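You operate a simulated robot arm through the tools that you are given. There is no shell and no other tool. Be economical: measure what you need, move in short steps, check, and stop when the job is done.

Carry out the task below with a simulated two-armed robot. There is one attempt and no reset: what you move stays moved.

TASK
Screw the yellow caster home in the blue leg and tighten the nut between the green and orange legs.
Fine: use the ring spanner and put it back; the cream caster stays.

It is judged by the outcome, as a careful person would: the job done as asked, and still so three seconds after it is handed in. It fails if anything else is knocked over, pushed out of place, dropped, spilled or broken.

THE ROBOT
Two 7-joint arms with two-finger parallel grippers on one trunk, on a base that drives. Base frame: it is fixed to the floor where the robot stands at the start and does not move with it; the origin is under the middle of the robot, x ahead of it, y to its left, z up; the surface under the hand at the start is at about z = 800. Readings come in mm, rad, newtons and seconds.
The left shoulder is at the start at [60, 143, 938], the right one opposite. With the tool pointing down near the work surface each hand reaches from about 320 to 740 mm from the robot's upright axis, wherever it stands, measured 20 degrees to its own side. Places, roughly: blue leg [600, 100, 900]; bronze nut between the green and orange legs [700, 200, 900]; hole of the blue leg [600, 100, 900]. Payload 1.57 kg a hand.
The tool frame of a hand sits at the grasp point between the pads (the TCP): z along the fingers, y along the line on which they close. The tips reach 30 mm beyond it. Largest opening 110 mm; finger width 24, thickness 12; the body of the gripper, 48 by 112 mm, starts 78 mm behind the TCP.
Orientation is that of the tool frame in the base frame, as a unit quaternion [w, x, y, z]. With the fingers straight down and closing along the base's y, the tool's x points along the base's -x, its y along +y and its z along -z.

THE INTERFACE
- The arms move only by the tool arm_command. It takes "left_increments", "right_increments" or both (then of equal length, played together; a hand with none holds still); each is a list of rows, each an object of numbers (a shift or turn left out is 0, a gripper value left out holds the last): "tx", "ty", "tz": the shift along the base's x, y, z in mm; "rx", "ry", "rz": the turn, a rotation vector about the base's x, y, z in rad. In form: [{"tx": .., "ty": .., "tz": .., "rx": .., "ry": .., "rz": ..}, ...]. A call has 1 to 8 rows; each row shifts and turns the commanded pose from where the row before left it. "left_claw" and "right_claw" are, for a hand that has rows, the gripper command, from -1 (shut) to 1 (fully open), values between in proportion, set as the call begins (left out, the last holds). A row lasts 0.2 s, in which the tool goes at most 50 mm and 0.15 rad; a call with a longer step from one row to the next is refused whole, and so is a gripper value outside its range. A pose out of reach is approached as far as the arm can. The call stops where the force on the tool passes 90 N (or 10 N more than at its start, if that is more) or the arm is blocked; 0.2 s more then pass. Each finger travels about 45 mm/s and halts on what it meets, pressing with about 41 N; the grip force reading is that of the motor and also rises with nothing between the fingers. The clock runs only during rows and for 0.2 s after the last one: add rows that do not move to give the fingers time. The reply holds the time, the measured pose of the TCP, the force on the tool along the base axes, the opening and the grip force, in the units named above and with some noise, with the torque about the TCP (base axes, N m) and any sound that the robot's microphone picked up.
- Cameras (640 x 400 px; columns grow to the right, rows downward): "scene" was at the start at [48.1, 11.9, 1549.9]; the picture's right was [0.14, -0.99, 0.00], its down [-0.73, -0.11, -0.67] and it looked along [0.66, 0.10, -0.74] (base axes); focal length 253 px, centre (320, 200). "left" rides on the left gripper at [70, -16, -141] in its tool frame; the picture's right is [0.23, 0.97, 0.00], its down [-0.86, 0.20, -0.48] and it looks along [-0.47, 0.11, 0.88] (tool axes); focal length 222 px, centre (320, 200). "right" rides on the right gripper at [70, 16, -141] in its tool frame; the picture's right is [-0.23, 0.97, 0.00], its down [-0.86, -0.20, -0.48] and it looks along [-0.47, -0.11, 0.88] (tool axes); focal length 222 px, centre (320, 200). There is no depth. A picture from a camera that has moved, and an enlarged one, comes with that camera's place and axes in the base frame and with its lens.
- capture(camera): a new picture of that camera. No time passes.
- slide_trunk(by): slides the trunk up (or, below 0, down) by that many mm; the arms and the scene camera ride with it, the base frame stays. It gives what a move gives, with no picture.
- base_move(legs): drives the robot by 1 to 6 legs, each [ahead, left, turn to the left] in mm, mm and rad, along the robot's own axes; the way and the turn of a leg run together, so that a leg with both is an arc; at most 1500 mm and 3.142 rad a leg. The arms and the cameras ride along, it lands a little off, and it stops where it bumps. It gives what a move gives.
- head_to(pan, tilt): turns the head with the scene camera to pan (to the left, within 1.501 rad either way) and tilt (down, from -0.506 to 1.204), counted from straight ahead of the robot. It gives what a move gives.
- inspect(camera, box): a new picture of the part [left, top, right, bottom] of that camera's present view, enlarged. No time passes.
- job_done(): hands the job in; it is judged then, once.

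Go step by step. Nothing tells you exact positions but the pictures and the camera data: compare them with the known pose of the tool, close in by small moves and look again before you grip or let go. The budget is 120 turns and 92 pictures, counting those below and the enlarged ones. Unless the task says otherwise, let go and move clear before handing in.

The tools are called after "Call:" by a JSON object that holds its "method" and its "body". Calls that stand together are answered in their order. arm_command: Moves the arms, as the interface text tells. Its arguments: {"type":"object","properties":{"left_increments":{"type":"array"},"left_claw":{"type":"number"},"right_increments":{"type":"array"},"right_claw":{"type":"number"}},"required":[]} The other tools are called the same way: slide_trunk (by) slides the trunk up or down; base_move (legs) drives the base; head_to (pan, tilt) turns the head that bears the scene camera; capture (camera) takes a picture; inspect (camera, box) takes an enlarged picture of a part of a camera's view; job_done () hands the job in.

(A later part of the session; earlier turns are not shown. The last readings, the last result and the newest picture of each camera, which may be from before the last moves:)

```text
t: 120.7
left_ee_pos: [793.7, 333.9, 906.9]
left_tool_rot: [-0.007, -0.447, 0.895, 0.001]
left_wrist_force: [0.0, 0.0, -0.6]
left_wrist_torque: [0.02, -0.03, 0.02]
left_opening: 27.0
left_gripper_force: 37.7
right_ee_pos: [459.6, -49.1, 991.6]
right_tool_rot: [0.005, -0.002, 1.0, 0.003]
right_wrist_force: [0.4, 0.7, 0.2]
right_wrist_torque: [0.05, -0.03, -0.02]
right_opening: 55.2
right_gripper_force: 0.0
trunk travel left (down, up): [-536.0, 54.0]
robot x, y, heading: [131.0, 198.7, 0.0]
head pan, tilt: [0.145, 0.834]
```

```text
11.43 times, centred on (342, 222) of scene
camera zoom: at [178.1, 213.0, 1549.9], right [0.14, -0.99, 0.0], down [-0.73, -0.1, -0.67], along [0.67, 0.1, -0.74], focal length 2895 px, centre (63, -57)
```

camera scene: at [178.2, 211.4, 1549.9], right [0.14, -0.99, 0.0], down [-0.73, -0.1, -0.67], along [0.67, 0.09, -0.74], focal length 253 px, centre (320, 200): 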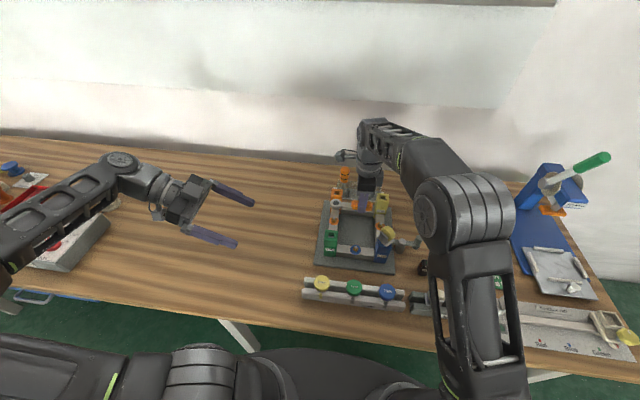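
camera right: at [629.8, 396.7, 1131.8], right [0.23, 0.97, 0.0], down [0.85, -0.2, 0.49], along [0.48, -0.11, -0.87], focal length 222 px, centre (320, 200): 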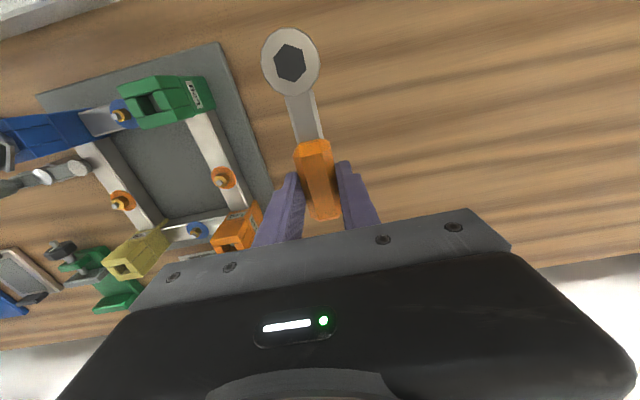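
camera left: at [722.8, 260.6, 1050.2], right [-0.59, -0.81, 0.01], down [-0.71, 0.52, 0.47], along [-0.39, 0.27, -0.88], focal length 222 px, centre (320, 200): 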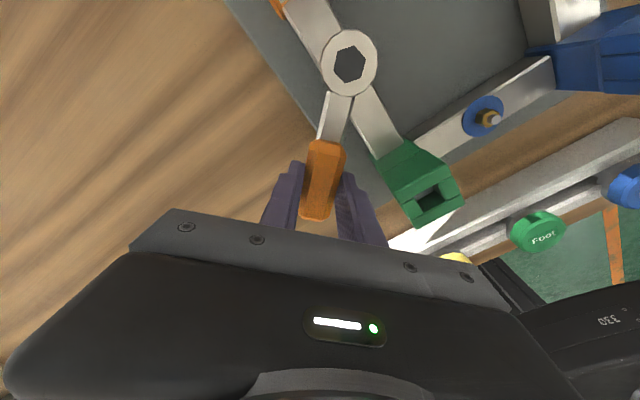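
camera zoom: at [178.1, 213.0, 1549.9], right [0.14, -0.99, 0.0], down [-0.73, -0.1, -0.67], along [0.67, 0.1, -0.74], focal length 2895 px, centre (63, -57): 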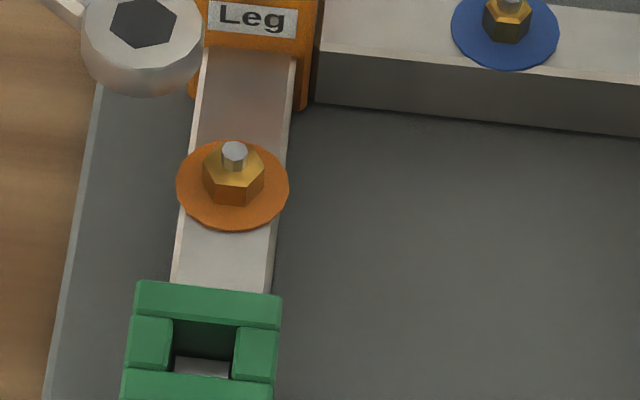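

Call:
{"method": "inspect", "body": {"camera": "scene", "box": [329, 213, 341, 225]}}

```text
16.00 times, centred on (335, 219) of scene
camera zoom: at [178.1, 213.0, 1549.9], right [0.14, -0.99, 0.0], down [-0.73, -0.1, -0.67], along [0.67, 0.1, -0.74], focal length 4053 px, centre (80, -104)
```

zoom: 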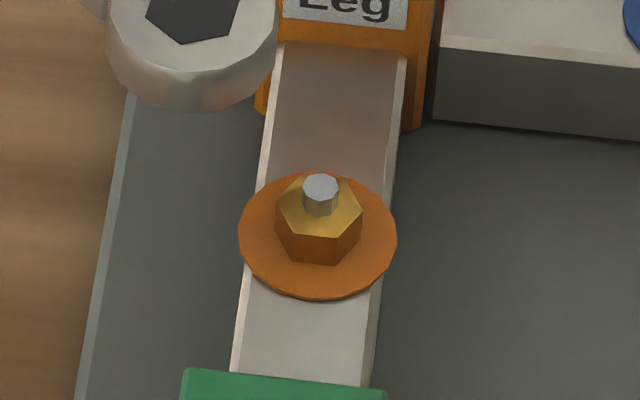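

The nut's corners now read ≈33° (mod 60), so it turned partly but with slip/slack. I'll re-engage with the handle at 93° (aligned to the nut), seat deeper, and turn in steps watching the force.

Call:
{"method": "arm_command", "body": {"left_increments": [{"tx": -15.3, "ty": -3, "rz": 0.1394}, {"tx": -15.3, "ty": -3, "rz": 0.1394}, {"tx": -15.3, "ty": -3, "rz": 0.1394}, {"tx": -15.3, "ty": -3, "rz": 0.1394}, {"tx": -15.3, "ty": -3, "rz": 0.1394}, {}]}}

Call:
{"method": "inspect", "body": {"camera": "scene", "box": [326, 205, 346, 230]}}

```text
t: 122.1
left_ee_pos: [718.5, 320.3, 907.8]
left_tool_rot: [0.007, 0.726, -0.688, 0.0]
left_wrist_force: [0.1, -0.5, -0.9]
left_wrist_torque: [-0.02, 0.01, -0.02]
left_opening: 27.0
left_gripper_force: 37.7
right_ee_pos: [459.3, -47.9, 991.8]
right_tool_rot: [0.005, -0.001, 1.0, 0.001]
right_wrist_force: [-0.5, -0.4, 0.4]
right_wrist_torque: [0.0, 0.03, 0.01]
right_opening: 55.2
right_gripper_force: 0.1
trunk travel left (down, up): [-536.0, 54.0]
robot x, y, heading: [132.3, 200.5, -0.002]
head pan, tilt: [0.145, 0.834]
```

```text
16.00 times, centred on (336, 218) of scene
camera zoom: at [178.9, 213.7, 1549.9], right [0.14, -0.99, 0.0], down [-0.73, -0.11, -0.67], along [0.66, 0.1, -0.74], focal length 4053 px, centre (64, -80)
```

zoom: 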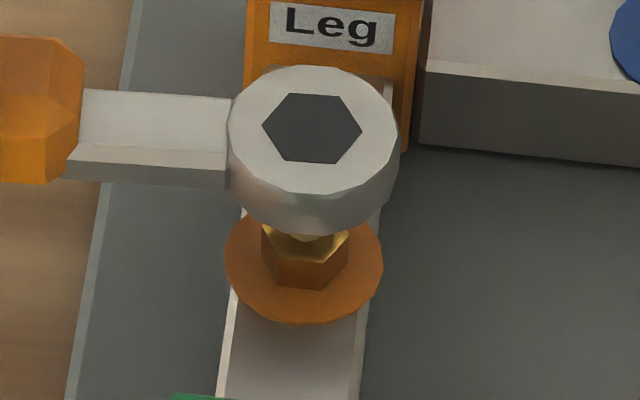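

Orientation matches the nut perfectly; ring ~0.9 mm too far in x. Correct, descend fully.

Call:
{"method": "arm_command", "body": {"left_increments": [{"tx": -0.9, "ty": -0.1, "tz": -6}, {"tz": -6}, {"tz": -4}, {"tz": -3}, {"tz": -3}, {"tz": -2}, {}]}}

Call:
{"method": "arm_command", "body": {"left_increments": [{"tz": -1.5}, {"tz": -1.5}, {}]}}

```text
t: 123.7
left_ee_pos: [716.8, 320.6, 882.9]
left_tool_rot: [0.007, 0.725, -0.689, 0.001]
left_wrist_force: [0.8, 0.5, -1.0]
left_wrist_torque: [0.02, -0.02, 0.01]
left_opening: 27.3
left_gripper_force: 37.6
right_ee_pos: [458.8, -48.1, 990.0]
right_tool_rot: [0.006, 0.0, 1.0, 0.001]
right_wrist_force: [-0.9, 0.4, 0.3]
right_wrist_torque: [-0.04, -0.01, 0.01]
right_opening: 55.2
right_gripper_force: 0.1
trunk travel left (down, up): [-536.0, 54.0]
robot x, y, heading: [130.1, 201.0, 0.001]
head pan, tilt: [0.145, 0.834]
```

```text
t: 124.5
left_ee_pos: [717.5, 320.7, 881.7]
left_tool_rot: [0.006, 0.726, -0.688, 0.001]
left_wrist_force: [-0.2, -0.2, -0.2]
left_wrist_torque: [0.03, 0.02, -0.03]
left_opening: 27.2
left_gripper_force: 38.1
right_ee_pos: [458.3, -48.0, 990.4]
right_tool_rot: [0.007, -0.001, 1.0, 0.001]
right_wrist_force: [0.8, 0.2, -0.5]
right_wrist_torque: [-0.05, 0.0, -0.02]
right_opening: 54.9
right_gripper_force: 0.0
trunk travel left (down, up): [-536.0, 54.0]
robot x, y, heading: [131.7, 200.3, -0.003]
head pan, tilt: [0.145, 0.834]
```

Call:
{"method": "arm_command", "body": {"left_increments": [{"tz": -1}, {"tz": -1}, {"tz": -1}, {}]}}

```text
t: 125.5
left_ee_pos: [716.8, 320.6, 877.2]
left_tool_rot: [0.007, 0.725, -0.689, 0.001]
left_wrist_force: [-1.9, -0.6, -0.9]
left_wrist_torque: [-0.04, 0.01, -0.12]
left_opening: 27.0
left_gripper_force: 38.0
right_ee_pos: [460.5, -49.7, 990.4]
right_tool_rot: [0.006, -0.001, 1.0, 0.001]
right_wrist_force: [0.8, 0.2, -1.4]
right_wrist_torque: [-0.02, -0.02, 0.0]
right_opening: 55.0
right_gripper_force: 0.1
trunk travel left (down, up): [-536.0, 54.0]
robot x, y, heading: [131.3, 201.3, -0.005]
head pan, tilt: [0.145, 0.834]
```

Call:
{"method": "arm_command", "body": {"left_increments": [{"tz": -1}, {"tz": -1}, {}]}}

Call:
{"method": "arm_command", "body": {"left_increments": [{"tx": 6.55, "ty": 0.04, "rz": -0.08}, {"tx": 6.55, "ty": -0.48, "rz": -0.08}, {"tx": 6.49, "ty": -1.0, "rz": -0.08}]}}

```text
t: 126.3
left_ee_pos: [717.0, 321.0, 876.3]
left_tool_rot: [0.006, 0.725, -0.689, 0.001]
left_wrist_force: [-1.5, 0.0, -1.1]
left_wrist_torque: [0.03, 0.02, -0.03]
left_opening: 27.1
left_gripper_force: 37.7
right_ee_pos: [460.1, -48.3, 991.2]
right_tool_rot: [0.005, 0.0, 1.0, 0.001]
right_wrist_force: [0.4, 0.9, -0.4]
right_wrist_torque: [0.02, 0.01, 0.01]
right_opening: 55.0
right_gripper_force: 0.0
trunk travel left (down, up): [-536.0, 54.0]
robot x, y, heading: [130.9, 202.4, 0.001]
head pan, tilt: [0.145, 0.834]
```

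```text
t: 127.1
left_ee_pos: [737.6, 318.3, 876.2]
left_tool_rot: [-0.007, -0.638, 0.77, 0.0]
left_wrist_force: [-0.1, -0.4, -0.7]
left_wrist_torque: [0.02, -0.02, -0.02]
left_opening: 27.0
left_gripper_force: 37.5
right_ee_pos: [459.3, -47.5, 991.6]
right_tool_rot: [0.005, -0.001, 1.0, 0.001]
right_wrist_force: [0.0, -0.6, 0.9]
right_wrist_torque: [-0.01, -0.01, 0.03]
right_opening: 55.1
right_gripper_force: 0.0
trunk travel left (down, up): [-536.0, 54.0]
robot x, y, heading: [129.8, 202.1, -0.008]
head pan, tilt: [0.145, 0.834]
```

Call:
{"method": "arm_command", "body": {"left_increments": [{"tx": 6.38, "ty": -1.47, "rz": -0.08}, {"tx": 6.25, "ty": -1.98, "rz": -0.08}, {"tx": 6.07, "ty": -2.47, "rz": -0.08}, {"tx": 5.85, "ty": -2.95, "rz": -0.08}]}}

Call:
{"method": "arm_command", "body": {"left_increments": [{"tx": 5.61, "ty": -3.41, "rz": -0.08}, {"tx": 5.32, "ty": -3.85, "rz": -0.08}, {"tx": 5.01, "ty": -4.28, "rz": -0.08}]}}

Call:
{"method": "inspect", "body": {"camera": "scene", "box": [326, 205, 346, 230]}}

```text
t: 128.1
left_ee_pos: [761.7, 309.3, 875.9]
left_tool_rot: [-0.007, -0.506, 0.862, 0.001]
left_wrist_force: [-3.1, -0.5, -1.6]
left_wrist_torque: [0.04, 0.05, -0.23]
left_opening: 27.2
left_gripper_force: 37.8
right_ee_pos: [459.1, -49.3, 990.3]
right_tool_rot: [0.006, -0.001, 1.0, 0.001]
right_wrist_force: [0.7, 0.2, 0.5]
right_wrist_torque: [0.0, -0.01, 0.03]
right_opening: 55.0
right_gripper_force: 0.0
trunk travel left (down, up): [-536.0, 54.0]
robot x, y, heading: [132.1, 202.2, -0.005]
head pan, tilt: [0.145, 0.834]
```

```text
t: 128.9
left_ee_pos: [778.4, 297.6, 875.8]
left_tool_rot: [-0.005, -0.4, 0.917, 0.001]
left_wrist_force: [0.1, -0.6, -1.4]
left_wrist_torque: [0.02, -0.02, 0.04]
left_opening: 27.2
left_gripper_force: 37.4
right_ee_pos: [460.1, -47.5, 990.9]
right_tool_rot: [0.006, -0.001, 1.0, 0.0]
right_wrist_force: [0.7, -1.0, 0.2]
right_wrist_torque: [0.01, 0.03, -0.02]
right_opening: 54.9
right_gripper_force: 0.0
trunk travel left (down, up): [-536.0, 54.0]
robot x, y, heading: [133.1, 200.0, -0.004]
head pan, tilt: [0.145, 0.834]
```

```text
16.00 times, centred on (336, 218) of scene
camera zoom: at [178.8, 213.5, 1549.9], right [0.14, -0.99, 0.0], down [-0.73, -0.11, -0.67], along [0.67, 0.1, -0.74], focal length 4053 px, centre (64, -80)
```

zoom: 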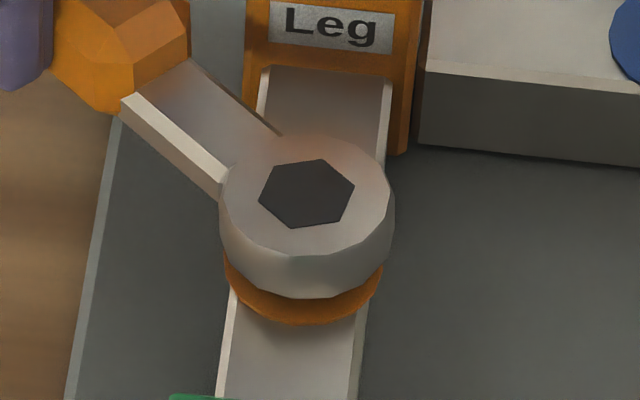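

The ring may be resting on the washer with the spanner slightly pitched. Lift aside and check the nut's angle.

Call:
{"method": "arm_command", "body": {"left_increments": [{"tz": 12}, {"tz": 12}, {"tz": 10}, {"tx": 26, "ty": 30}, {}]}}

Call:
{"method": "inspect", "body": {"camera": "scene", "box": [326, 205, 346, 230]}}

```text
t: 130.1
left_ee_pos: [803.1, 327.1, 911.3]
left_tool_rot: [-0.006, -0.4, 0.917, 0.002]
left_wrist_force: [0.1, 0.6, -0.2]
left_wrist_torque: [0.03, -0.02, 0.03]
left_opening: 27.0
left_gripper_force: 37.5
right_ee_pos: [460.3, -48.4, 991.9]
right_tool_rot: [0.006, -0.001, 1.0, 0.002]
right_wrist_force: [-0.4, -1.2, 0.0]
right_wrist_torque: [0.01, 0.01, 0.02]
right_opening: 54.7
right_gripper_force: 0.1
trunk travel left (down, up): [-536.0, 54.0]
robot x, y, heading: [133.1, 203.6, -0.002]
head pan, tilt: [0.145, 0.834]
```

```text
16.00 times, centred on (336, 218) of scene
camera zoom: at [178.0, 213.0, 1549.9], right [0.14, -0.99, 0.0], down [-0.73, -0.1, -0.67], along [0.67, 0.1, -0.74], focal length 4053 px, centre (64, -80)
```

zoom: 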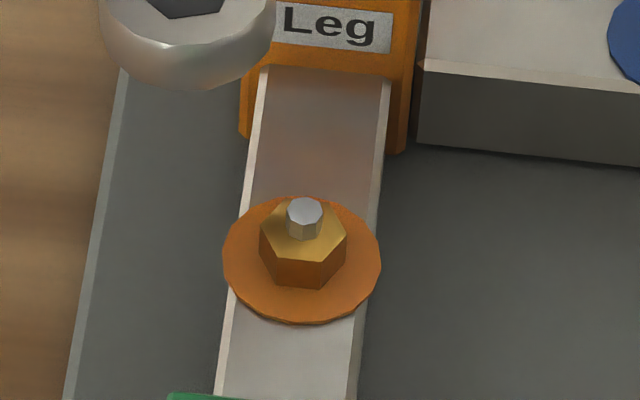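

The nut did not turn in that sweep: my centre/lever estimates drifted (ring 3–5 mm off and pitched). Recalibrated: nut (718.3, 239.7), lever 79.6 mm. Re-position at 93° with these values, level the spanner, and check.

Call:
{"method": "arm_command", "body": {"left_increments": [{"tx": -14.7, "ty": -1.3, "rz": 0.1338}, {"tx": -14.7, "ty": -1.3, "rz": 0.1338}, {"tx": -14.7, "ty": -1.3, "rz": 0.1338}, {"tx": -14.7, "ty": -1.3, "rz": 0.1338}, {"tx": -14.7, "ty": -1.3, "rz": 0.1338}, {"tx": -14.8, "ty": -1.4, "rz": 0.1338}, {"rx": 0.045, "tz": -8}, {}]}}

Call:
{"method": "inspect", "body": {"camera": "scene", "box": [326, 205, 346, 230]}}

```text
t: 131.9
left_ee_pos: [716.9, 319.2, 902.5]
left_tool_rot: [-0.01, 0.727, -0.686, -0.014]
left_wrist_force: [-0.7, -0.6, -0.5]
left_wrist_torque: [-0.01, -0.02, 0.01]
left_opening: 27.1
left_gripper_force: 37.8
right_ee_pos: [458.8, -47.9, 990.9]
right_tool_rot: [0.006, -0.001, 1.0, 0.0]
right_wrist_force: [0.4, 0.2, -0.3]
right_wrist_torque: [-0.02, -0.03, -0.02]
right_opening: 54.7
right_gripper_force: 0.1
trunk travel left (down, up): [-536.0, 54.0]
robot x, y, heading: [130.2, 200.2, -0.006]
head pan, tilt: [0.145, 0.834]
```

```text
16.00 times, centred on (336, 218) of scene
camera zoom: at [178.5, 213.8, 1549.9], right [0.14, -0.99, 0.0], down [-0.73, -0.11, -0.67], along [0.67, 0.1, -0.74], focal length 4053 px, centre (64, -80)
```

zoom: 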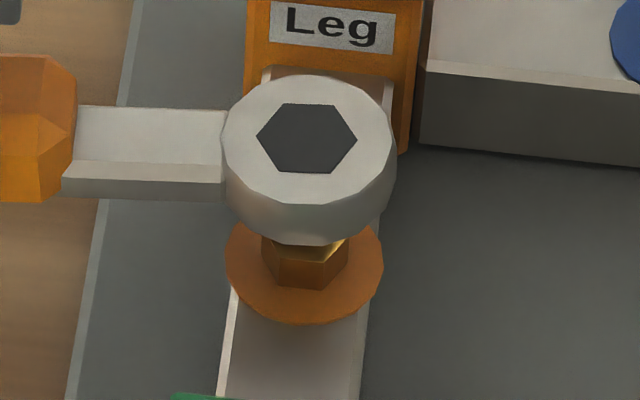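

Analysis: the ring is still pitched up ≈4 mm; laterally it's aligned. Level a bit more, then lower to the proper height (not bottoming on the washer).

Call:
{"method": "arm_command", "body": {"left_increments": [{"rx": 0.052}, {"tz": -5}, {"tz": -4}, {"tz": -3}, {"tz": -2}, {"tz": -2}, {}]}}

Call:
{"method": "inspect", "body": {"camera": "scene", "box": [326, 205, 346, 230]}}

```text
t: 133.5
left_ee_pos: [714.3, 320.4, 886.7]
left_tool_rot: [-0.03, 0.727, -0.686, -0.032]
left_wrist_force: [-0.6, 3.2, 10.2]
left_wrist_torque: [-1.0, -0.08, -0.06]
left_opening: 26.9
left_gripper_force: 37.6
right_ee_pos: [458.8, -48.0, 991.3]
right_tool_rot: [0.006, -0.001, 1.0, 0.001]
right_wrist_force: [-0.3, -0.6, -0.1]
right_wrist_torque: [0.0, -0.01, 0.02]
right_opening: 55.3
right_gripper_force: 0.0
trunk travel left (down, up): [-536.0, 54.0]
robot x, y, heading: [130.9, 202.2, -0.002]
head pan, tilt: [0.145, 0.834]
```

```text
16.00 times, centred on (336, 218) of scene
camera zoom: at [177.4, 214.1, 1550.0], right [0.14, -0.99, 0.0], down [-0.73, -0.11, -0.67], along [0.67, 0.1, -0.74], focal length 4053 px, centre (64, -80)
```

zoom: 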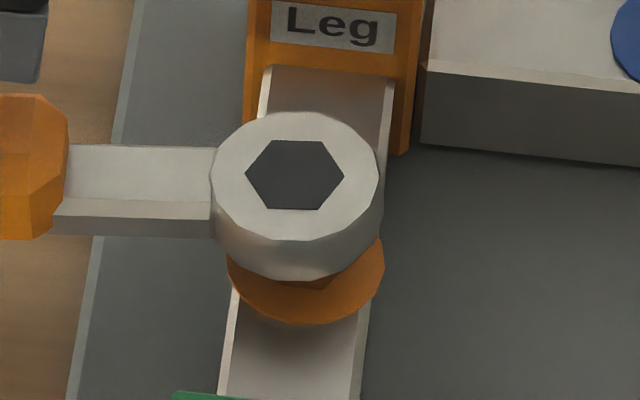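

The ring is resting on the nut top, ~2.5 mm off in +y and ~2 mm in +x. Lift, shift, and lower again.

Call:
{"method": "arm_command", "body": {"left_increments": [{"tz": 5}, {"tx": -1.8, "ty": -2.6}, {"tz": -2.5}, {"tz": -2}, {"tz": -1.5}, {}]}}

```text
t: 134.9
left_ee_pos: [713.6, 318.5, 886.2]
left_tool_rot: [-0.029, 0.727, -0.685, -0.031]
left_wrist_force: [-1.2, 1.1, 13.3]
left_wrist_torque: [-1.03, -0.18, -0.07]
left_opening: 27.0
left_gripper_force: 37.9
right_ee_pos: [457.9, -47.7, 990.9]
right_tool_rot: [0.005, 0.0, 1.0, 0.001]
right_wrist_force: [-0.2, -0.4, -0.9]
right_wrist_torque: [0.0, 0.0, 0.03]
right_opening: 54.7
right_gripper_force: 0.0
trunk travel left (down, up): [-536.0, 54.0]
robot x, y, heading: [128.9, 201.1, 0.0]
head pan, tilt: [0.145, 0.834]
```

Call:
{"method": "inspect", "body": {"camera": "scene", "box": [326, 205, 346, 230]}}

```text
16.00 times, centred on (336, 218) of scene
camera zoom: at [177.0, 213.6, 1550.0], right [0.14, -0.99, 0.0], down [-0.73, -0.11, -0.67], along [0.67, 0.1, -0.74], focal length 4053 px, centre (64, -80)
```

zoom: 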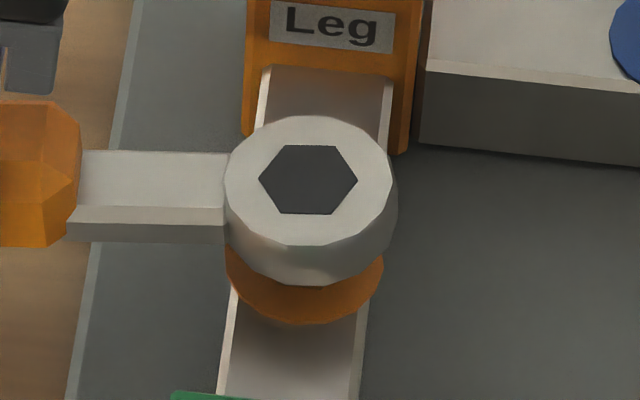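

Now y is aligned; still slightly far in x. Shift −1.3 mm in x and press lightly.

Call:
{"method": "arm_command", "body": {"left_increments": [{"tz": 1.5}, {"tx": -1.3}, {"tz": -1}, {"tz": -1}, {}]}}

Call:
{"method": "arm_command", "body": {"left_increments": [{"tx": -0.7}, {"tz": -0.5}, {}]}}

```text
t: 136.1
left_ee_pos: [710.9, 317.0, 884.5]
left_tool_rot: [-0.029, 0.727, -0.686, -0.031]
left_wrist_force: [0.5, -0.6, 13.8]
left_wrist_torque: [-1.06, -0.22, -0.02]
left_opening: 27.3
left_gripper_force: 37.7
right_ee_pos: [457.7, -47.8, 990.7]
right_tool_rot: [0.006, -0.002, 1.0, 0.001]
right_wrist_force: [-0.7, -0.7, 0.4]
right_wrist_torque: [0.0, -0.02, 0.01]
right_opening: 54.8
right_gripper_force: 0.0
trunk travel left (down, up): [-536.0, 54.0]
robot x, y, heading: [130.0, 201.8, -0.003]
head pan, tilt: [0.145, 0.834]
```

```text
t: 136.9
left_ee_pos: [710.8, 316.9, 884.5]
left_tool_rot: [-0.029, 0.726, -0.686, -0.032]
left_wrist_force: [3.4, 1.2, 13.6]
left_wrist_torque: [-1.05, -0.31, 0.22]
left_opening: 26.7
left_gripper_force: 37.6
right_ee_pos: [459.1, -47.4, 991.7]
right_tool_rot: [0.006, -0.001, 1.0, 0.001]
right_wrist_force: [0.2, 0.2, -0.3]
right_wrist_torque: [0.01, -0.01, -0.01]
right_opening: 54.9
right_gripper_force: 0.2
trunk travel left (down, up): [-536.0, 54.0]
robot x, y, heading: [127.6, 200.6, 0.002]
head pan, tilt: [0.145, 0.834]
```

Call:
{"method": "arm_command", "body": {"left_increments": [{"tz": 1}, {"rz": 0.06}, {"rz": -0.12}, {"rz": 0.06}, {"tx": 0.5}, {}]}}

Call:
{"method": "inspect", "body": {"camera": "scene", "box": [326, 205, 346, 230]}}

```text
t: 138.3
left_ee_pos: [711.5, 318.2, 885.2]
left_tool_rot: [-0.029, 0.726, -0.686, -0.032]
left_wrist_force: [-1.8, -1.3, 5.0]
left_wrist_torque: [-0.42, -0.06, -0.16]
left_opening: 27.0
left_gripper_force: 37.7
right_ee_pos: [458.5, -47.2, 991.7]
right_tool_rot: [0.006, -0.001, 1.0, 0.001]
right_wrist_force: [-1.1, -0.5, 0.8]
right_wrist_torque: [-0.02, 0.04, 0.02]
right_opening: 54.8
right_gripper_force: 0.0
trunk travel left (down, up): [-536.0, 54.0]
robot x, y, heading: [131.3, 203.7, -0.0]
head pan, tilt: [0.145, 0.834]
```

```text
16.00 times, centred on (336, 218) of scene
camera zoom: at [177.9, 213.4, 1549.9], right [0.14, -0.99, 0.0], down [-0.73, -0.11, -0.67], along [0.67, 0.1, -0.74], focal length 4053 px, centre (64, -80)
```

zoom: 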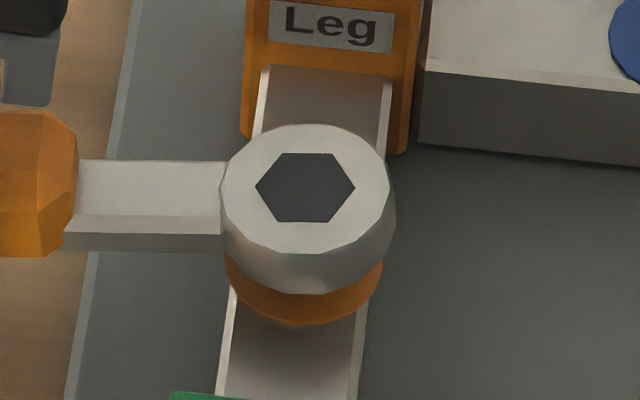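

Comparing with the earlier truly-engaged picture, the ring should be ~1.3 mm further −y and ~0.8 mm +x. Shift and press gently.

Call:
{"method": "arm_command", "body": {"left_increments": [{"tz": 0.8}, {"tx": 0.8, "ty": -1.3}, {"tz": -1}, {"tz": -0.8}, {}]}}

Call:
{"method": "arm_command", "body": {"left_increments": [{"rz": 0.08}, {"rz": -0.08, "ty": -0.4}, {"rz": -0.08}, {"rz": 0.08, "tx": 0.4}, {}]}}

```text
t: 139.5
left_ee_pos: [714.3, 317.2, 884.8]
left_tool_rot: [-0.028, 0.727, -0.686, -0.033]
left_wrist_force: [0.8, 2.5, 5.5]
left_wrist_torque: [-0.47, -0.12, 0.03]
left_opening: 27.2
left_gripper_force: 37.9
right_ee_pos: [459.0, -48.5, 991.4]
right_tool_rot: [0.007, -0.001, 1.0, 0.001]
right_wrist_force: [-0.6, -0.3, 0.1]
right_wrist_torque: [-0.01, 0.03, 0.0]
right_opening: 54.9
right_gripper_force: 0.0
trunk travel left (down, up): [-536.0, 54.0]
robot x, y, heading: [127.4, 201.2, 0.0]
head pan, tilt: [0.145, 0.834]
```

```text
t: 140.7
left_ee_pos: [712.3, 317.6, 882.7]
left_tool_rot: [-0.03, 0.727, -0.686, -0.033]
left_wrist_force: [4.6, 7.2, 1.9]
left_wrist_torque: [-0.01, -0.17, 0.42]
left_opening: 27.4
left_gripper_force: 37.8
right_ee_pos: [459.1, -46.5, 991.2]
right_tool_rot: [0.005, 0.0, 1.0, 0.001]
right_wrist_force: [0.2, 0.0, 0.1]
right_wrist_torque: [0.02, -0.01, -0.02]
right_opening: 55.1
right_gripper_force: 0.1
trunk travel left (down, up): [-536.0, 54.0]
robot x, y, heading: [130.7, 202.6, -0.001]
head pan, tilt: [0.145, 0.834]
```

Dropped on: vertical force vanished and lateral caging forces appear. Relax laterally and lower further.

Call:
{"method": "arm_command", "body": {"left_increments": [{"tx": 0.4, "ty": 0.6}, {"tz": -1.5}, {"tz": -1.5}, {}]}}

Call:
{"method": "arm_command", "body": {"left_increments": [{"tz": -1.5}, {"tz": -1.5}, {}]}}

```text
t: 141.7
left_ee_pos: [714.0, 316.5, 880.3]
left_tool_rot: [-0.028, 0.727, -0.686, -0.033]
left_wrist_force: [3.2, 6.9, 2.5]
left_wrist_torque: [0.0, -0.06, 0.26]
left_opening: 27.4
left_gripper_force: 38.4
right_ee_pos: [459.1, -47.5, 991.6]
right_tool_rot: [0.005, -0.001, 1.0, 0.001]
right_wrist_force: [0.0, 0.4, 1.1]
right_wrist_torque: [-0.03, 0.0, 0.01]
right_opening: 55.0
right_gripper_force: 0.1
trunk travel left (down, up): [-536.0, 54.0]
robot x, y, heading: [128.7, 205.2, -0.003]
head pan, tilt: [0.145, 0.834]
```

```text
t: 142.5
left_ee_pos: [713.5, 317.2, 877.6]
left_tool_rot: [-0.028, 0.727, -0.685, -0.033]
left_wrist_force: [0.7, 9.0, 1.8]
left_wrist_torque: [-0.01, -0.05, 0.17]
left_opening: 27.2
left_gripper_force: 38.0
right_ee_pos: [460.1, -47.9, 990.9]
right_tool_rot: [0.006, -0.001, 1.0, 0.001]
right_wrist_force: [-0.8, 0.2, 0.8]
right_wrist_torque: [-0.01, 0.0, 0.0]
right_opening: 54.8
right_gripper_force: 0.0
trunk travel left (down, up): [-536.0, 54.0]
robot x, y, heading: [131.3, 198.5, -0.003]
head pan, tilt: [0.145, 0.834]
```

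Engaged. Sweep clockwise in short steps with force feedback.

Call:
{"method": "arm_command", "body": {"left_increments": [{"ty": 0.8}, {"tx": 6.36, "ty": 0.11, "rz": -0.08}, {"tx": 6.36, "ty": -0.41, "rz": -0.08}, {"tx": 6.3, "ty": -0.91, "rz": -0.08}]}}

```text
t: 143.5
left_ee_pos: [733.2, 316.4, 879.2]
left_tool_rot: [0.032, -0.639, 0.768, 0.029]
left_wrist_force: [-1.1, 8.0, -3.0]
left_wrist_torque: [0.28, 0.02, -0.15]
left_opening: 27.2
left_gripper_force: 37.8
right_ee_pos: [460.4, -47.4, 991.0]
right_tool_rot: [0.005, -0.001, 1.0, 0.001]
right_wrist_force: [0.0, 0.0, -0.5]
right_wrist_torque: [-0.03, 0.0, -0.02]
right_opening: 55.1
right_gripper_force: 0.1
trunk travel left (down, up): [-536.0, 54.0]
robot x, y, heading: [129.7, 204.9, -0.002]
head pan, tilt: [0.145, 0.834]
```

Call:
{"method": "arm_command", "body": {"left_increments": [{"tx": 0.1, "ty": 0.7}, {"tx": 6.21, "ty": -1.41, "rz": -0.08}, {"tx": 6.09, "ty": -1.91, "rz": -0.08}, {"tx": 5.9, "ty": -2.39, "rz": -0.08}, {"tx": 5.69, "ty": -2.85, "rz": -0.08}]}}

```text
t: 144.7
left_ee_pos: [757.2, 308.1, 877.8]
left_tool_rot: [0.037, -0.509, 0.86, 0.022]
left_wrist_force: [3.3, 1.5, -0.4]
left_wrist_torque: [0.01, -0.05, 0.16]
left_opening: 27.3
left_gripper_force: 37.3
right_ee_pos: [458.6, -47.8, 991.2]
right_tool_rot: [0.005, -0.002, 1.0, 0.002]
right_wrist_force: [-0.6, -0.1, 0.0]
right_wrist_torque: [0.01, 0.02, 0.03]
right_opening: 54.9
right_gripper_force: 0.1
trunk travel left (down, up): [-536.0, 54.0]
robot x, y, heading: [133.7, 201.2, -0.005]
head pan, tilt: [0.145, 0.834]
```

Call:
{"method": "arm_command", "body": {"left_increments": [{"tx": 5.46, "ty": -3.3, "rz": -0.08}, {"tx": 5.16, "ty": -3.72, "rz": -0.08}, {"tx": 4.85, "ty": -4.11, "rz": -0.08}, {"tx": 4.49, "ty": -4.48, "rz": -0.08}]}}

Call:
{"method": "inspect", "body": {"camera": "scene", "box": [322, 200, 350, 230]}}

```text
t: 145.7
left_ee_pos: [777.5, 292.3, 877.8]
left_tool_rot: [0.039, -0.364, 0.93, 0.017]
left_wrist_force: [4.7, 6.1, -3.0]
left_wrist_torque: [0.25, -0.19, -0.12]
left_opening: 27.1
left_gripper_force: 37.8
right_ee_pos: [460.2, -48.0, 990.6]
right_tool_rot: [0.005, -0.001, 1.0, 0.001]
right_wrist_force: [0.5, 0.1, -0.1]
right_wrist_torque: [0.01, 0.0, 0.01]
right_opening: 54.7
right_gripper_force: 0.1
trunk travel left (down, up): [-536.0, 54.0]
robot x, y, heading: [131.5, 203.3, -0.004]
head pan, tilt: [0.145, 0.834]
```

```text
13.33 times, centred on (336, 215) of scene
camera zoom: at [179.4, 214.3, 1549.8], right [0.14, -0.99, 0.0], down [-0.73, -0.11, -0.67], along [0.66, 0.1, -0.74], focal length 3377 px, centre (107, 0)
```

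zoom: 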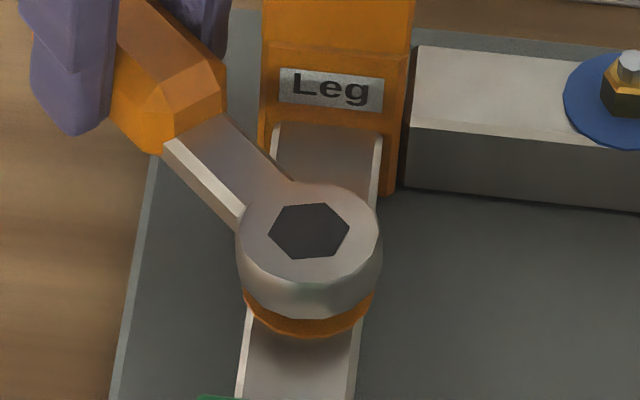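

Lift aside once more to verify whether the nut turned in this engaged sweep.

Call:
{"method": "arm_command", "body": {"left_increments": [{"tz": 12}, {"tz": 12}, {"tz": 10}, {"tx": 28, "ty": 26}, {}]}}

Call:
{"method": "inspect", "body": {"camera": "scene", "box": [326, 205, 346, 230]}}

```text
t: 146.9
left_ee_pos: [803.6, 319.0, 912.5]
left_tool_rot: [0.04, -0.365, 0.93, 0.016]
left_wrist_force: [0.5, 0.0, -0.8]
left_wrist_torque: [0.0, -0.04, 0.01]
left_opening: 27.0
left_gripper_force: 37.9
right_ee_pos: [458.5, -49.4, 990.6]
right_tool_rot: [0.007, -0.001, 1.0, 0.002]
right_wrist_force: [-0.5, 0.7, -0.7]
right_wrist_torque: [0.03, 0.01, 0.02]
right_opening: 54.9
right_gripper_force: 0.0
trunk travel left (down, up): [-536.0, 54.0]
robot x, y, heading: [134.1, 202.7, -0.004]
head pan, tilt: [0.145, 0.834]
```

```text
16.00 times, centred on (336, 218) of scene
camera zoom: at [177.9, 213.0, 1549.9], right [0.14, -0.99, 0.0], down [-0.73, -0.1, -0.67], along [0.67, 0.1, -0.74], focal length 4053 px, centre (64, -80)
```

zoom: 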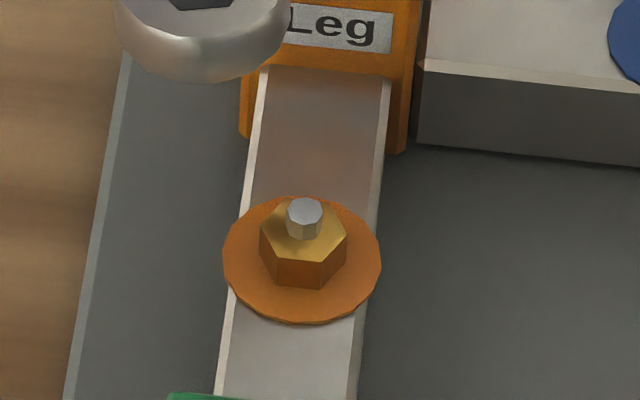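

The nut is unchanged: the spanner has pitched ~10° up in the fingers, so the ring sat crooked. I'll lay it flat on the free table to the left, re-grip squarely, and retry.

Call:
{"method": "arm_command", "body": {"left_increments": [{"rx": -0.066, "ry": 0.071, "tz": 20}, {"tx": -17, "ty": 19, "rz": 0.137}, {"tx": -17, "ty": 19, "rz": 0.137}, {"tx": -17, "ty": 19, "rz": 0.137}, {"tx": -17, "ty": 19, "rz": 0.137}, {"tx": -17, "ty": 19, "rz": 0.137}, {"tx": -17, "ty": 19, "rz": 0.137}, {}]}}

Call:
{"method": "arm_command", "body": {"left_increments": [{"tz": -40}, {"tz": -25}, {"tz": -12}, {"tz": -5}, {"tz": -3}, {}]}}

```text
t: 148.7
left_ee_pos: [702.5, 431.9, 932.0]
left_tool_rot: [0.005, 0.708, -0.706, 0.003]
left_wrist_force: [0.1, 0.6, -0.3]
left_wrist_torque: [0.03, 0.02, 0.0]
left_opening: 27.3
left_gripper_force: 37.5
right_ee_pos: [459.2, -48.1, 991.7]
right_tool_rot: [0.005, -0.001, 1.0, 0.001]
right_wrist_force: [-0.4, -0.5, -0.4]
right_wrist_torque: [0.03, -0.02, 0.0]
right_opening: 55.2
right_gripper_force: 0.1
trunk travel left (down, up): [-536.0, 54.0]
robot x, y, heading: [129.4, 201.6, -0.0]
head pan, tilt: [0.145, 0.834]
```

```text
t: 150.1
left_ee_pos: [702.7, 432.7, 846.5]
left_tool_rot: [0.004, 0.707, -0.707, 0.003]
left_wrist_force: [-0.1, -0.2, -0.6]
left_wrist_torque: [0.01, 0.02, 0.01]
left_opening: 27.0
left_gripper_force: 37.8
right_ee_pos: [459.8, -47.8, 990.7]
right_tool_rot: [0.006, 0.0, 1.0, 0.0]
right_wrist_force: [0.4, 1.5, 0.6]
right_wrist_torque: [-0.01, -0.02, -0.03]
right_opening: 54.8
right_gripper_force: 0.0
trunk travel left (down, up): [-536.0, 54.0]
robot x, y, heading: [131.1, 204.6, -0.004]
head pan, tilt: [0.145, 0.834]
```

Call:
{"method": "arm_command", "body": {"left_increments": [{"tz": -2}, {"tz": -2}, {"tz": -2}, {}]}}

Call:
{"method": "arm_command", "body": {"left_increments": [{"tz": -2}, {"tz": -2}, {"tz": -1}, {}]}}

```text
t: 151.1
left_ee_pos: [703.4, 432.2, 841.5]
left_tool_rot: [0.005, 0.707, -0.707, 0.003]
left_wrist_force: [-0.4, -1.1, -1.0]
left_wrist_torque: [-0.02, -0.01, -0.01]
left_opening: 27.0
left_gripper_force: 38.7
right_ee_pos: [459.6, -47.2, 990.9]
right_tool_rot: [0.005, -0.001, 1.0, 0.0]
right_wrist_force: [-0.3, 0.0, -0.3]
right_wrist_torque: [0.0, 0.0, 0.03]
right_opening: 54.8
right_gripper_force: 0.1
trunk travel left (down, up): [-536.0, 54.0]
robot x, y, heading: [130.8, 201.3, -0.004]
head pan, tilt: [0.145, 0.834]
```

```text
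t: 152.1
left_ee_pos: [702.4, 433.4, 838.3]
left_tool_rot: [-0.004, -0.707, 0.707, -0.003]
left_wrist_force: [-0.2, 0.9, 11.6]
left_wrist_torque: [0.49, 0.01, 0.02]
left_opening: 27.3
left_gripper_force: 38.2
right_ee_pos: [458.0, -49.0, 991.4]
right_tool_rot: [0.006, -0.001, 1.0, 0.002]
right_wrist_force: [0.1, 0.5, -0.9]
right_wrist_torque: [-0.01, 0.0, -0.04]
right_opening: 55.0
right_gripper_force: 0.1
trunk travel left (down, up): [-536.0, 54.0]
robot x, y, heading: [130.4, 201.4, -0.002]
head pan, tilt: [0.145, 0.834]
```

Handle end touches as expected (pitched). Press it level.

Call:
{"method": "arm_command", "body": {"left_increments": [{"tz": -2}, {"tz": -2}, {"tz": -1.5}, {}]}}

```text
t: 153.1
left_ee_pos: [702.4, 431.2, 832.2]
left_tool_rot: [-0.003, -0.707, 0.708, -0.005]
left_wrist_force: [2.7, -1.8, 23.1]
left_wrist_torque: [0.7, -0.1, -0.09]
left_opening: 27.2
left_gripper_force: 38.2
right_ee_pos: [457.9, -50.2, 991.4]
right_tool_rot: [0.006, -0.001, 1.0, 0.001]
right_wrist_force: [-2.0, 0.4, 0.3]
right_wrist_torque: [0.0, 0.03, 0.01]
right_opening: 55.3
right_gripper_force: 0.1
trunk travel left (down, up): [-536.0, 54.0]
robot x, y, heading: [126.1, 202.8, -0.002]
head pan, tilt: [0.145, 0.834]
```

Call:
{"method": "arm_command", "body": {"left_increments": [{"tz": 1}, {}, {}, {}], "left_claw": -0.2}}

Call:
{"method": "inspect", "body": {"camera": "left", "box": [240, 30, 400, 230]}}

```text
t: 154.1
left_ee_pos: [702.7, 432.6, 831.5]
left_tool_rot: [-0.005, -0.707, 0.707, -0.002]
left_wrist_force: [-0.8, 0.6, 0.6]
left_wrist_torque: [0.0, 0.01, -0.02]
left_opening: 43.9
left_gripper_force: 0.0
right_ee_pos: [459.2, -48.3, 990.6]
right_tool_rot: [0.006, -0.001, 1.0, 0.001]
right_wrist_force: [-0.2, 0.0, 0.5]
right_wrist_torque: [0.0, -0.02, 0.0]
right_opening: 55.1
right_gripper_force: 0.0
trunk travel left (down, up): [-536.0, 54.0]
robot x, y, heading: [129.0, 204.4, -0.003]
head pan, tilt: [0.145, 0.834]
```

```text
2.00 times, centred on (320, 130) of left
camera zoom: at [719.4, 365.2, 973.8], right [-0.97, -0.23, 0.01], down [-0.2, 0.86, 0.47], along [-0.11, 0.46, -0.88], focal length 444 px, centre (320, 340)
```

zoom: 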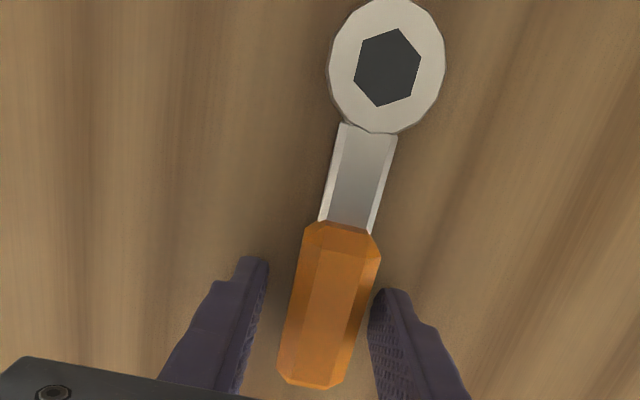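

The spanner is flat; re-grip deeper, lift, and go back above the nut at handle angle 93° (aligned with nut).

Call:
{"method": "arm_command", "body": {"left_increments": [{}, {}, {}, {}], "left_claw": -1}}

Call:
{"method": "arm_command", "body": {"left_increments": [{"tz": 15}, {"tz": 40}, {"tz": 30}, {"tx": 3.5, "ty": -28, "rz": 0.035}, {"tx": 3.5, "ty": -28, "rz": 0.035}, {"tx": 3.5, "ty": -28}, {"tx": 3.5, "ty": -29, "tz": -11}, {}]}}

Call:
{"method": "inspect", "body": {"camera": "scene", "box": [326, 205, 346, 230]}}

```text
t: 155.1
left_ee_pos: [702.1, 431.3, 832.5]
left_tool_rot: [0.004, 0.707, -0.707, 0.002]
left_wrist_force: [0.1, 0.1, 0.1]
left_wrist_torque: [0.03, -0.04, 0.0]
left_opening: 27.0
left_gripper_force: 38.0
right_ee_pos: [458.6, -48.2, 990.9]
right_tool_rot: [0.005, 0.0, 1.0, 0.002]
right_wrist_force: [0.1, 0.2, 0.0]
right_wrist_torque: [0.03, 0.04, 0.0]
right_opening: 55.2
right_gripper_force: 0.2
trunk travel left (down, up): [-536.0, 54.0]
robot x, y, heading: [130.4, 200.2, -0.009]
head pan, tilt: [0.145, 0.834]
```

```text
t: 156.9
left_ee_pos: [715.6, 320.4, 904.5]
left_tool_rot: [0.004, 0.732, -0.682, 0.003]
left_wrist_force: [-0.8, 1.1, -0.7]
left_wrist_torque: [0.0, 0.01, 0.0]
left_opening: 27.0
left_gripper_force: 37.9
right_ee_pos: [460.4, -47.6, 991.1]
right_tool_rot: [0.007, 0.0, 1.0, 0.002]
right_wrist_force: [0.4, 0.2, 0.3]
right_wrist_torque: [0.0, -0.02, 0.0]
right_opening: 54.8
right_gripper_force: 0.2
trunk travel left (down, up): [-536.0, 54.0]
robot x, y, heading: [127.0, 202.2, 0.003]
head pan, tilt: [0.145, 0.834]
```

```text
16.00 times, centred on (336, 218) of scene
camera zoom: at [178.5, 213.9, 1549.9], right [0.14, -0.99, 0.0], down [-0.73, -0.11, -0.67], along [0.67, 0.1, -0.74], focal length 4053 px, centre (64, -80)
```

zoom: 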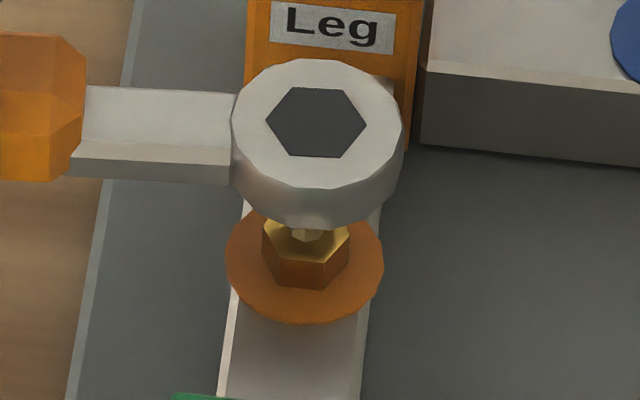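

Column (y) is aligned; x may be up to 3 mm far. I'll move −1.5 mm x and lower until light contact, then search by feel.

Call:
{"method": "arm_command", "body": {"left_increments": [{"tx": -1.5, "tz": -5}, {"tz": -5}, {"tz": -2}, {}]}}

Call:
{"method": "arm_command", "body": {"left_increments": [{"tz": -1.5}, {"tz": -1.5}, {}]}}

```text
t: 157.9
left_ee_pos: [715.2, 319.4, 893.5]
left_tool_rot: [0.005, 0.731, -0.682, 0.002]
left_wrist_force: [-0.4, 0.5, -0.5]
left_wrist_torque: [0.02, 0.0, 0.0]
left_opening: 27.1
left_gripper_force: 37.8
right_ee_pos: [459.0, -48.5, 992.2]
right_tool_rot: [0.005, -0.001, 1.0, 0.001]
right_wrist_force: [1.0, 0.4, -0.1]
right_wrist_torque: [0.0, 0.01, 0.02]
right_opening: 55.2
right_gripper_force: 0.0
trunk travel left (down, up): [-536.0, 54.0]
robot x, y, heading: [132.6, 202.0, -0.006]
head pan, tilt: [0.145, 0.834]
```

```text
t: 158.7
left_ee_pos: [714.5, 319.1, 891.7]
left_tool_rot: [0.005, 0.731, -0.683, 0.003]
left_wrist_force: [0.8, -0.1, -0.6]
left_wrist_torque: [0.04, -0.02, -0.03]
left_opening: 27.2
left_gripper_force: 38.0
right_ee_pos: [459.9, -48.4, 991.0]
right_tool_rot: [0.005, 0.0, 1.0, 0.0]
right_wrist_force: [0.0, -0.3, -0.2]
right_wrist_torque: [-0.01, -0.01, 0.02]
right_opening: 55.1
right_gripper_force: 0.0
trunk travel left (down, up): [-536.0, 54.0]
robot x, y, heading: [133.9, 201.6, -0.001]
head pan, tilt: [0.145, 0.834]
```

Call:
{"method": "arm_command", "body": {"left_increments": [{"tz": -1}, {"tz": -1}, {}]}}

Call:
{"method": "arm_command", "body": {"left_increments": [{"tz": -1}, {"tz": -1}, {}]}}

```text
t: 159.5
left_ee_pos: [715.5, 320.7, 888.2]
left_tool_rot: [0.005, 0.731, -0.682, 0.003]
left_wrist_force: [-0.4, -0.6, -2.1]
left_wrist_torque: [0.02, 0.02, 0.0]
left_opening: 27.2
left_gripper_force: 37.8
right_ee_pos: [459.2, -48.4, 991.7]
right_tool_rot: [0.006, -0.001, 1.0, 0.001]
right_wrist_force: [0.0, -0.3, 0.2]
right_wrist_torque: [0.03, 0.02, 0.0]
right_opening: 55.1
right_gripper_force: 0.0
trunk travel left (down, up): [-536.0, 54.0]
robot x, y, heading: [132.4, 199.8, -0.0]
head pan, tilt: [0.145, 0.834]
```

```text
t: 160.3
left_ee_pos: [715.4, 320.0, 887.3]
left_tool_rot: [0.004, 0.731, -0.682, 0.003]
left_wrist_force: [0.1, -0.2, -0.3]
left_wrist_torque: [0.05, 0.01, 0.01]
left_opening: 27.0
left_gripper_force: 38.1
right_ee_pos: [460.4, -49.1, 990.6]
right_tool_rot: [0.006, -0.001, 1.0, 0.001]
right_wrist_force: [-1.0, -0.3, 0.0]
right_wrist_torque: [-0.03, 0.03, 0.03]
right_opening: 54.8
right_gripper_force: 0.1
trunk travel left (down, up): [-536.0, 54.0]
robot x, y, heading: [130.6, 197.3, 0.001]
head pan, tilt: [0.145, 0.834]
```

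Call:
{"method": "arm_command", "body": {"left_increments": [{"tz": -1}, {"tz": -1}, {}]}}

Call:
{"method": "arm_command", "body": {"left_increments": [{"tz": -1}, {"tz": -1}, {}]}}

Call:
{"method": "arm_command", "body": {"left_increments": [{"tz": -1}, {"tz": -1}, {}]}}

```text
t: 161.1
left_ee_pos: [714.6, 319.0, 885.8]
left_tool_rot: [0.005, 0.731, -0.682, 0.002]
left_wrist_force: [0.2, 0.4, -0.6]
left_wrist_torque: [0.02, 0.0, -0.03]
left_opening: 27.1
left_gripper_force: 37.4
right_ee_pos: [459.2, -48.4, 990.9]
right_tool_rot: [0.006, 0.0, 1.0, 0.001]
right_wrist_force: [0.4, -0.2, 0.0]
right_wrist_torque: [0.0, 0.0, 0.02]
right_opening: 55.0
right_gripper_force: 0.1
trunk travel left (down, up): [-536.0, 54.0]
robot x, y, heading: [129.6, 202.6, -0.004]
head pan, tilt: [0.145, 0.834]
```

```text
t: 161.9
left_ee_pos: [715.3, 319.7, 883.1]
left_tool_rot: [0.005, 0.732, -0.682, 0.003]
left_wrist_force: [0.2, -1.1, -1.1]
left_wrist_torque: [0.04, 0.01, 0.01]
left_opening: 27.3
left_gripper_force: 38.3
right_ee_pos: [458.7, -47.5, 990.9]
right_tool_rot: [0.005, -0.001, 1.0, 0.001]
right_wrist_force: [0.2, 0.4, -1.0]
right_wrist_torque: [-0.03, 0.03, -0.02]
right_opening: 55.0
right_gripper_force: 0.1
trunk travel left (down, up): [-536.0, 54.0]
robot x, y, heading: [131.1, 200.8, -0.004]
head pan, tilt: [0.145, 0.834]
```

```text
t: 162.7
left_ee_pos: [715.1, 320.5, 878.7]
left_tool_rot: [0.004, 0.731, -0.682, 0.003]
left_wrist_force: [-0.1, -0.4, -0.8]
left_wrist_torque: [0.01, -0.01, 0.02]
left_opening: 27.0
left_gripper_force: 38.3
right_ee_pos: [459.9, -47.9, 991.2]
right_tool_rot: [0.006, -0.001, 1.0, 0.001]
right_wrist_force: [-0.2, -0.4, 0.1]
right_wrist_torque: [-0.02, 0.02, -0.02]
right_opening: 55.1
right_gripper_force: 0.1
trunk travel left (down, up): [-536.0, 54.0]
robot x, y, heading: [130.4, 202.2, -0.002]
head pan, tilt: [0.145, 0.834]
```

Call:
{"method": "arm_command", "body": {"left_increments": [{"tz": -1}, {}]}}

Call:
{"method": "arm_command", "body": {"left_increments": [{"tz": -1}, {}]}}

```text
t: 163.3
left_ee_pos: [715.0, 320.2, 878.8]
left_tool_rot: [0.005, 0.732, -0.682, 0.003]
left_wrist_force: [-0.3, 0.6, -0.7]
left_wrist_torque: [0.02, -0.02, -0.03]
left_opening: 27.0
left_gripper_force: 37.6
right_ee_pos: [458.9, -47.9, 992.3]
right_tool_rot: [0.006, -0.001, 1.0, 0.001]
right_wrist_force: [-0.6, 0.7, 0.6]
right_wrist_torque: [-0.01, 0.0, 0.01]
right_opening: 54.9
right_gripper_force: 0.0
trunk travel left (down, up): [-536.0, 54.0]
robot x, y, heading: [132.5, 202.3, -0.006]
head pan, tilt: [0.145, 0.834]
```

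```text
t: 163.9
left_ee_pos: [714.0, 320.1, 878.5]
left_tool_rot: [0.005, 0.731, -0.682, 0.002]
left_wrist_force: [-0.3, -0.4, -1.6]
left_wrist_torque: [0.0, 0.0, 0.01]
left_opening: 26.9
left_gripper_force: 38.0
right_ee_pos: [460.5, -48.1, 991.6]
right_tool_rot: [0.006, -0.001, 1.0, 0.001]
right_wrist_force: [0.6, 0.1, -0.6]
right_wrist_torque: [-0.02, -0.01, 0.01]
right_opening: 54.9
right_gripper_force: 0.0
trunk travel left (down, up): [-536.0, 54.0]
robot x, y, heading: [132.2, 202.9, 0.001]
head pan, tilt: [0.145, 0.834]
```

Ring is down over the nut without contact. Probe the cage laterally to find the centre.

Call:
{"method": "arm_command", "body": {"left_increments": [{"tx": 1}, {"tx": 1}, {}]}}

Call:
{"method": "arm_command", "body": {"left_increments": [{"tx": -1.5}, {"tx": -1.5}, {"tx": -1}, {}]}}

```text
t: 164.7
left_ee_pos: [715.2, 319.6, 878.8]
left_tool_rot: [0.005, 0.731, -0.682, 0.002]
left_wrist_force: [-6.6, -0.1, -2.0]
left_wrist_torque: [0.18, 0.13, -0.55]
left_opening: 26.8
left_gripper_force: 37.3
right_ee_pos: [458.4, -47.1, 989.8]
right_tool_rot: [0.006, -0.001, 1.0, 0.0]
right_wrist_force: [0.1, 0.0, -0.2]
right_wrist_torque: [0.03, 0.0, 0.0]
right_opening: 55.1
right_gripper_force: 0.1
trunk travel left (down, up): [-536.0, 54.0]
robot x, y, heading: [128.0, 203.1, -0.004]
head pan, tilt: [0.145, 0.834]
```

```text
t: 165.7
left_ee_pos: [715.0, 320.7, 877.9]
left_tool_rot: [0.004, 0.731, -0.682, 0.003]
left_wrist_force: [-0.6, -0.7, -0.8]
left_wrist_torque: [0.0, 0.02, -0.02]
left_opening: 27.4
left_gripper_force: 37.6
right_ee_pos: [459.1, -49.2, 991.3]
right_tool_rot: [0.005, -0.001, 1.0, 0.0]
right_wrist_force: [-0.6, 1.0, 0.5]
right_wrist_torque: [-0.01, 0.01, -0.02]
right_opening: 55.0
right_gripper_force: 0.0
trunk travel left (down, up): [-536.0, 54.0]
robot x, y, heading: [132.4, 197.6, -0.002]
head pan, tilt: [0.145, 0.834]
```

Call:
{"method": "arm_command", "body": {"left_increments": [{"tx": -1}, {}]}}

Call:
{"method": "arm_command", "body": {"left_increments": [{"tx": -1}, {}]}}

```text
t: 166.3
left_ee_pos: [712.0, 319.0, 878.2]
left_tool_rot: [0.004, 0.731, -0.682, 0.003]
left_wrist_force: [0.9, 0.1, -1.7]
left_wrist_torque: [-0.01, -0.06, 0.02]
left_opening: 27.1
left_gripper_force: 37.6
right_ee_pos: [459.5, -48.0, 990.9]
right_tool_rot: [0.006, 0.0, 1.0, 0.001]
right_wrist_force: [-0.2, 0.2, -0.5]
right_wrist_torque: [-0.01, 0.03, -0.01]
right_opening: 55.2
right_gripper_force: 0.1
trunk travel left (down, up): [-536.0, 54.0]
robot x, y, heading: [128.6, 201.6, 0.001]
head pan, tilt: [0.145, 0.834]
```

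```text
t: 166.9
left_ee_pos: [711.3, 319.3, 878.3]
left_tool_rot: [0.004, 0.732, -0.681, 0.003]
left_wrist_force: [5.2, -1.3, -0.7]
left_wrist_torque: [-0.11, -0.18, 0.45]
left_opening: 26.8
left_gripper_force: 37.6
right_ee_pos: [460.2, -48.9, 991.8]
right_tool_rot: [0.005, -0.001, 1.0, 0.001]
right_wrist_force: [0.3, -0.6, 0.4]
right_wrist_torque: [0.01, 0.02, -0.03]
right_opening: 55.0
right_gripper_force: 0.0
trunk travel left (down, up): [-536.0, 54.0]
robot x, y, heading: [131.7, 205.2, 0.002]
head pan, tilt: [0.145, 0.834]
```

Cage found on both sides; centre it (+2 mm) and turn clockwise, sampling force every two steps.

Call:
{"method": "arm_command", "body": {"left_increments": [{"tx": 2}, {"tx": 6.46, "ty": 0.11, "rz": -0.08}, {"tx": 6.46, "ty": -0.42, "rz": -0.08}]}}

Call:
{"method": "arm_command", "body": {"left_increments": [{"tx": 6.4, "ty": -0.92, "rz": -0.08}, {"tx": 6.3, "ty": -1.43, "rz": -0.08}]}}

Call:
{"method": "arm_command", "body": {"left_increments": [{"tx": 6.18, "ty": -1.94, "rz": -0.08}, {"tx": 5.99, "ty": -2.43, "rz": -0.08}]}}

```text
t: 167.7
left_ee_pos: [726.0, 319.3, 879.0]
left_tool_rot: [-0.006, -0.674, 0.739, -0.001]
left_wrist_force: [-0.6, -0.4, -0.4]
left_wrist_torque: [0.03, -0.03, -0.01]
left_opening: 27.0
left_gripper_force: 37.5
right_ee_pos: [459.4, -48.9, 991.5]
right_tool_rot: [0.006, -0.001, 1.0, 0.0]
right_wrist_force: [1.0, -0.1, -0.5]
right_wrist_torque: [0.02, 0.02, -0.01]
right_opening: 55.0
right_gripper_force: 0.1
trunk travel left (down, up): [-536.0, 54.0]
robot x, y, heading: [127.4, 200.9, -0.003]
head pan, tilt: [0.145, 0.834]
```

```text
t: 168.3
left_ee_pos: [739.2, 317.9, 878.7]
left_tool_rot: [-0.005, -0.613, 0.79, -0.001]
left_wrist_force: [-0.6, -0.1, -0.8]
left_wrist_torque: [-0.01, 0.0, 0.06]
left_opening: 27.1
left_gripper_force: 37.8
right_ee_pos: [458.9, -48.4, 991.8]
right_tool_rot: [0.005, 0.0, 1.0, 0.001]
right_wrist_force: [0.0, -0.2, 0.8]
right_wrist_torque: [0.01, -0.03, -0.02]
right_opening: 55.2
right_gripper_force: 0.0
trunk travel left (down, up): [-536.0, 54.0]
robot x, y, heading: [133.7, 204.6, -0.001]
head pan, tilt: [0.145, 0.834]
```

```text
t: 168.9
left_ee_pos: [753.5, 312.0, 877.7]
left_tool_rot: [-0.005, -0.549, 0.836, -0.002]
left_wrist_force: [0.4, 0.3, -0.8]
left_wrist_torque: [0.06, -0.04, 0.0]
left_opening: 26.8
left_gripper_force: 37.7
right_ee_pos: [458.8, -47.8, 991.0]
right_tool_rot: [0.006, -0.001, 1.0, 0.0]
right_wrist_force: [0.7, 0.4, 0.0]
right_wrist_torque: [-0.03, 0.01, 0.01]
right_opening: 55.0
right_gripper_force: 0.0
trunk travel left (down, up): [-536.0, 54.0]
robot x, y, heading: [132.2, 200.5, -0.002]
head pan, tilt: [0.145, 0.834]
```

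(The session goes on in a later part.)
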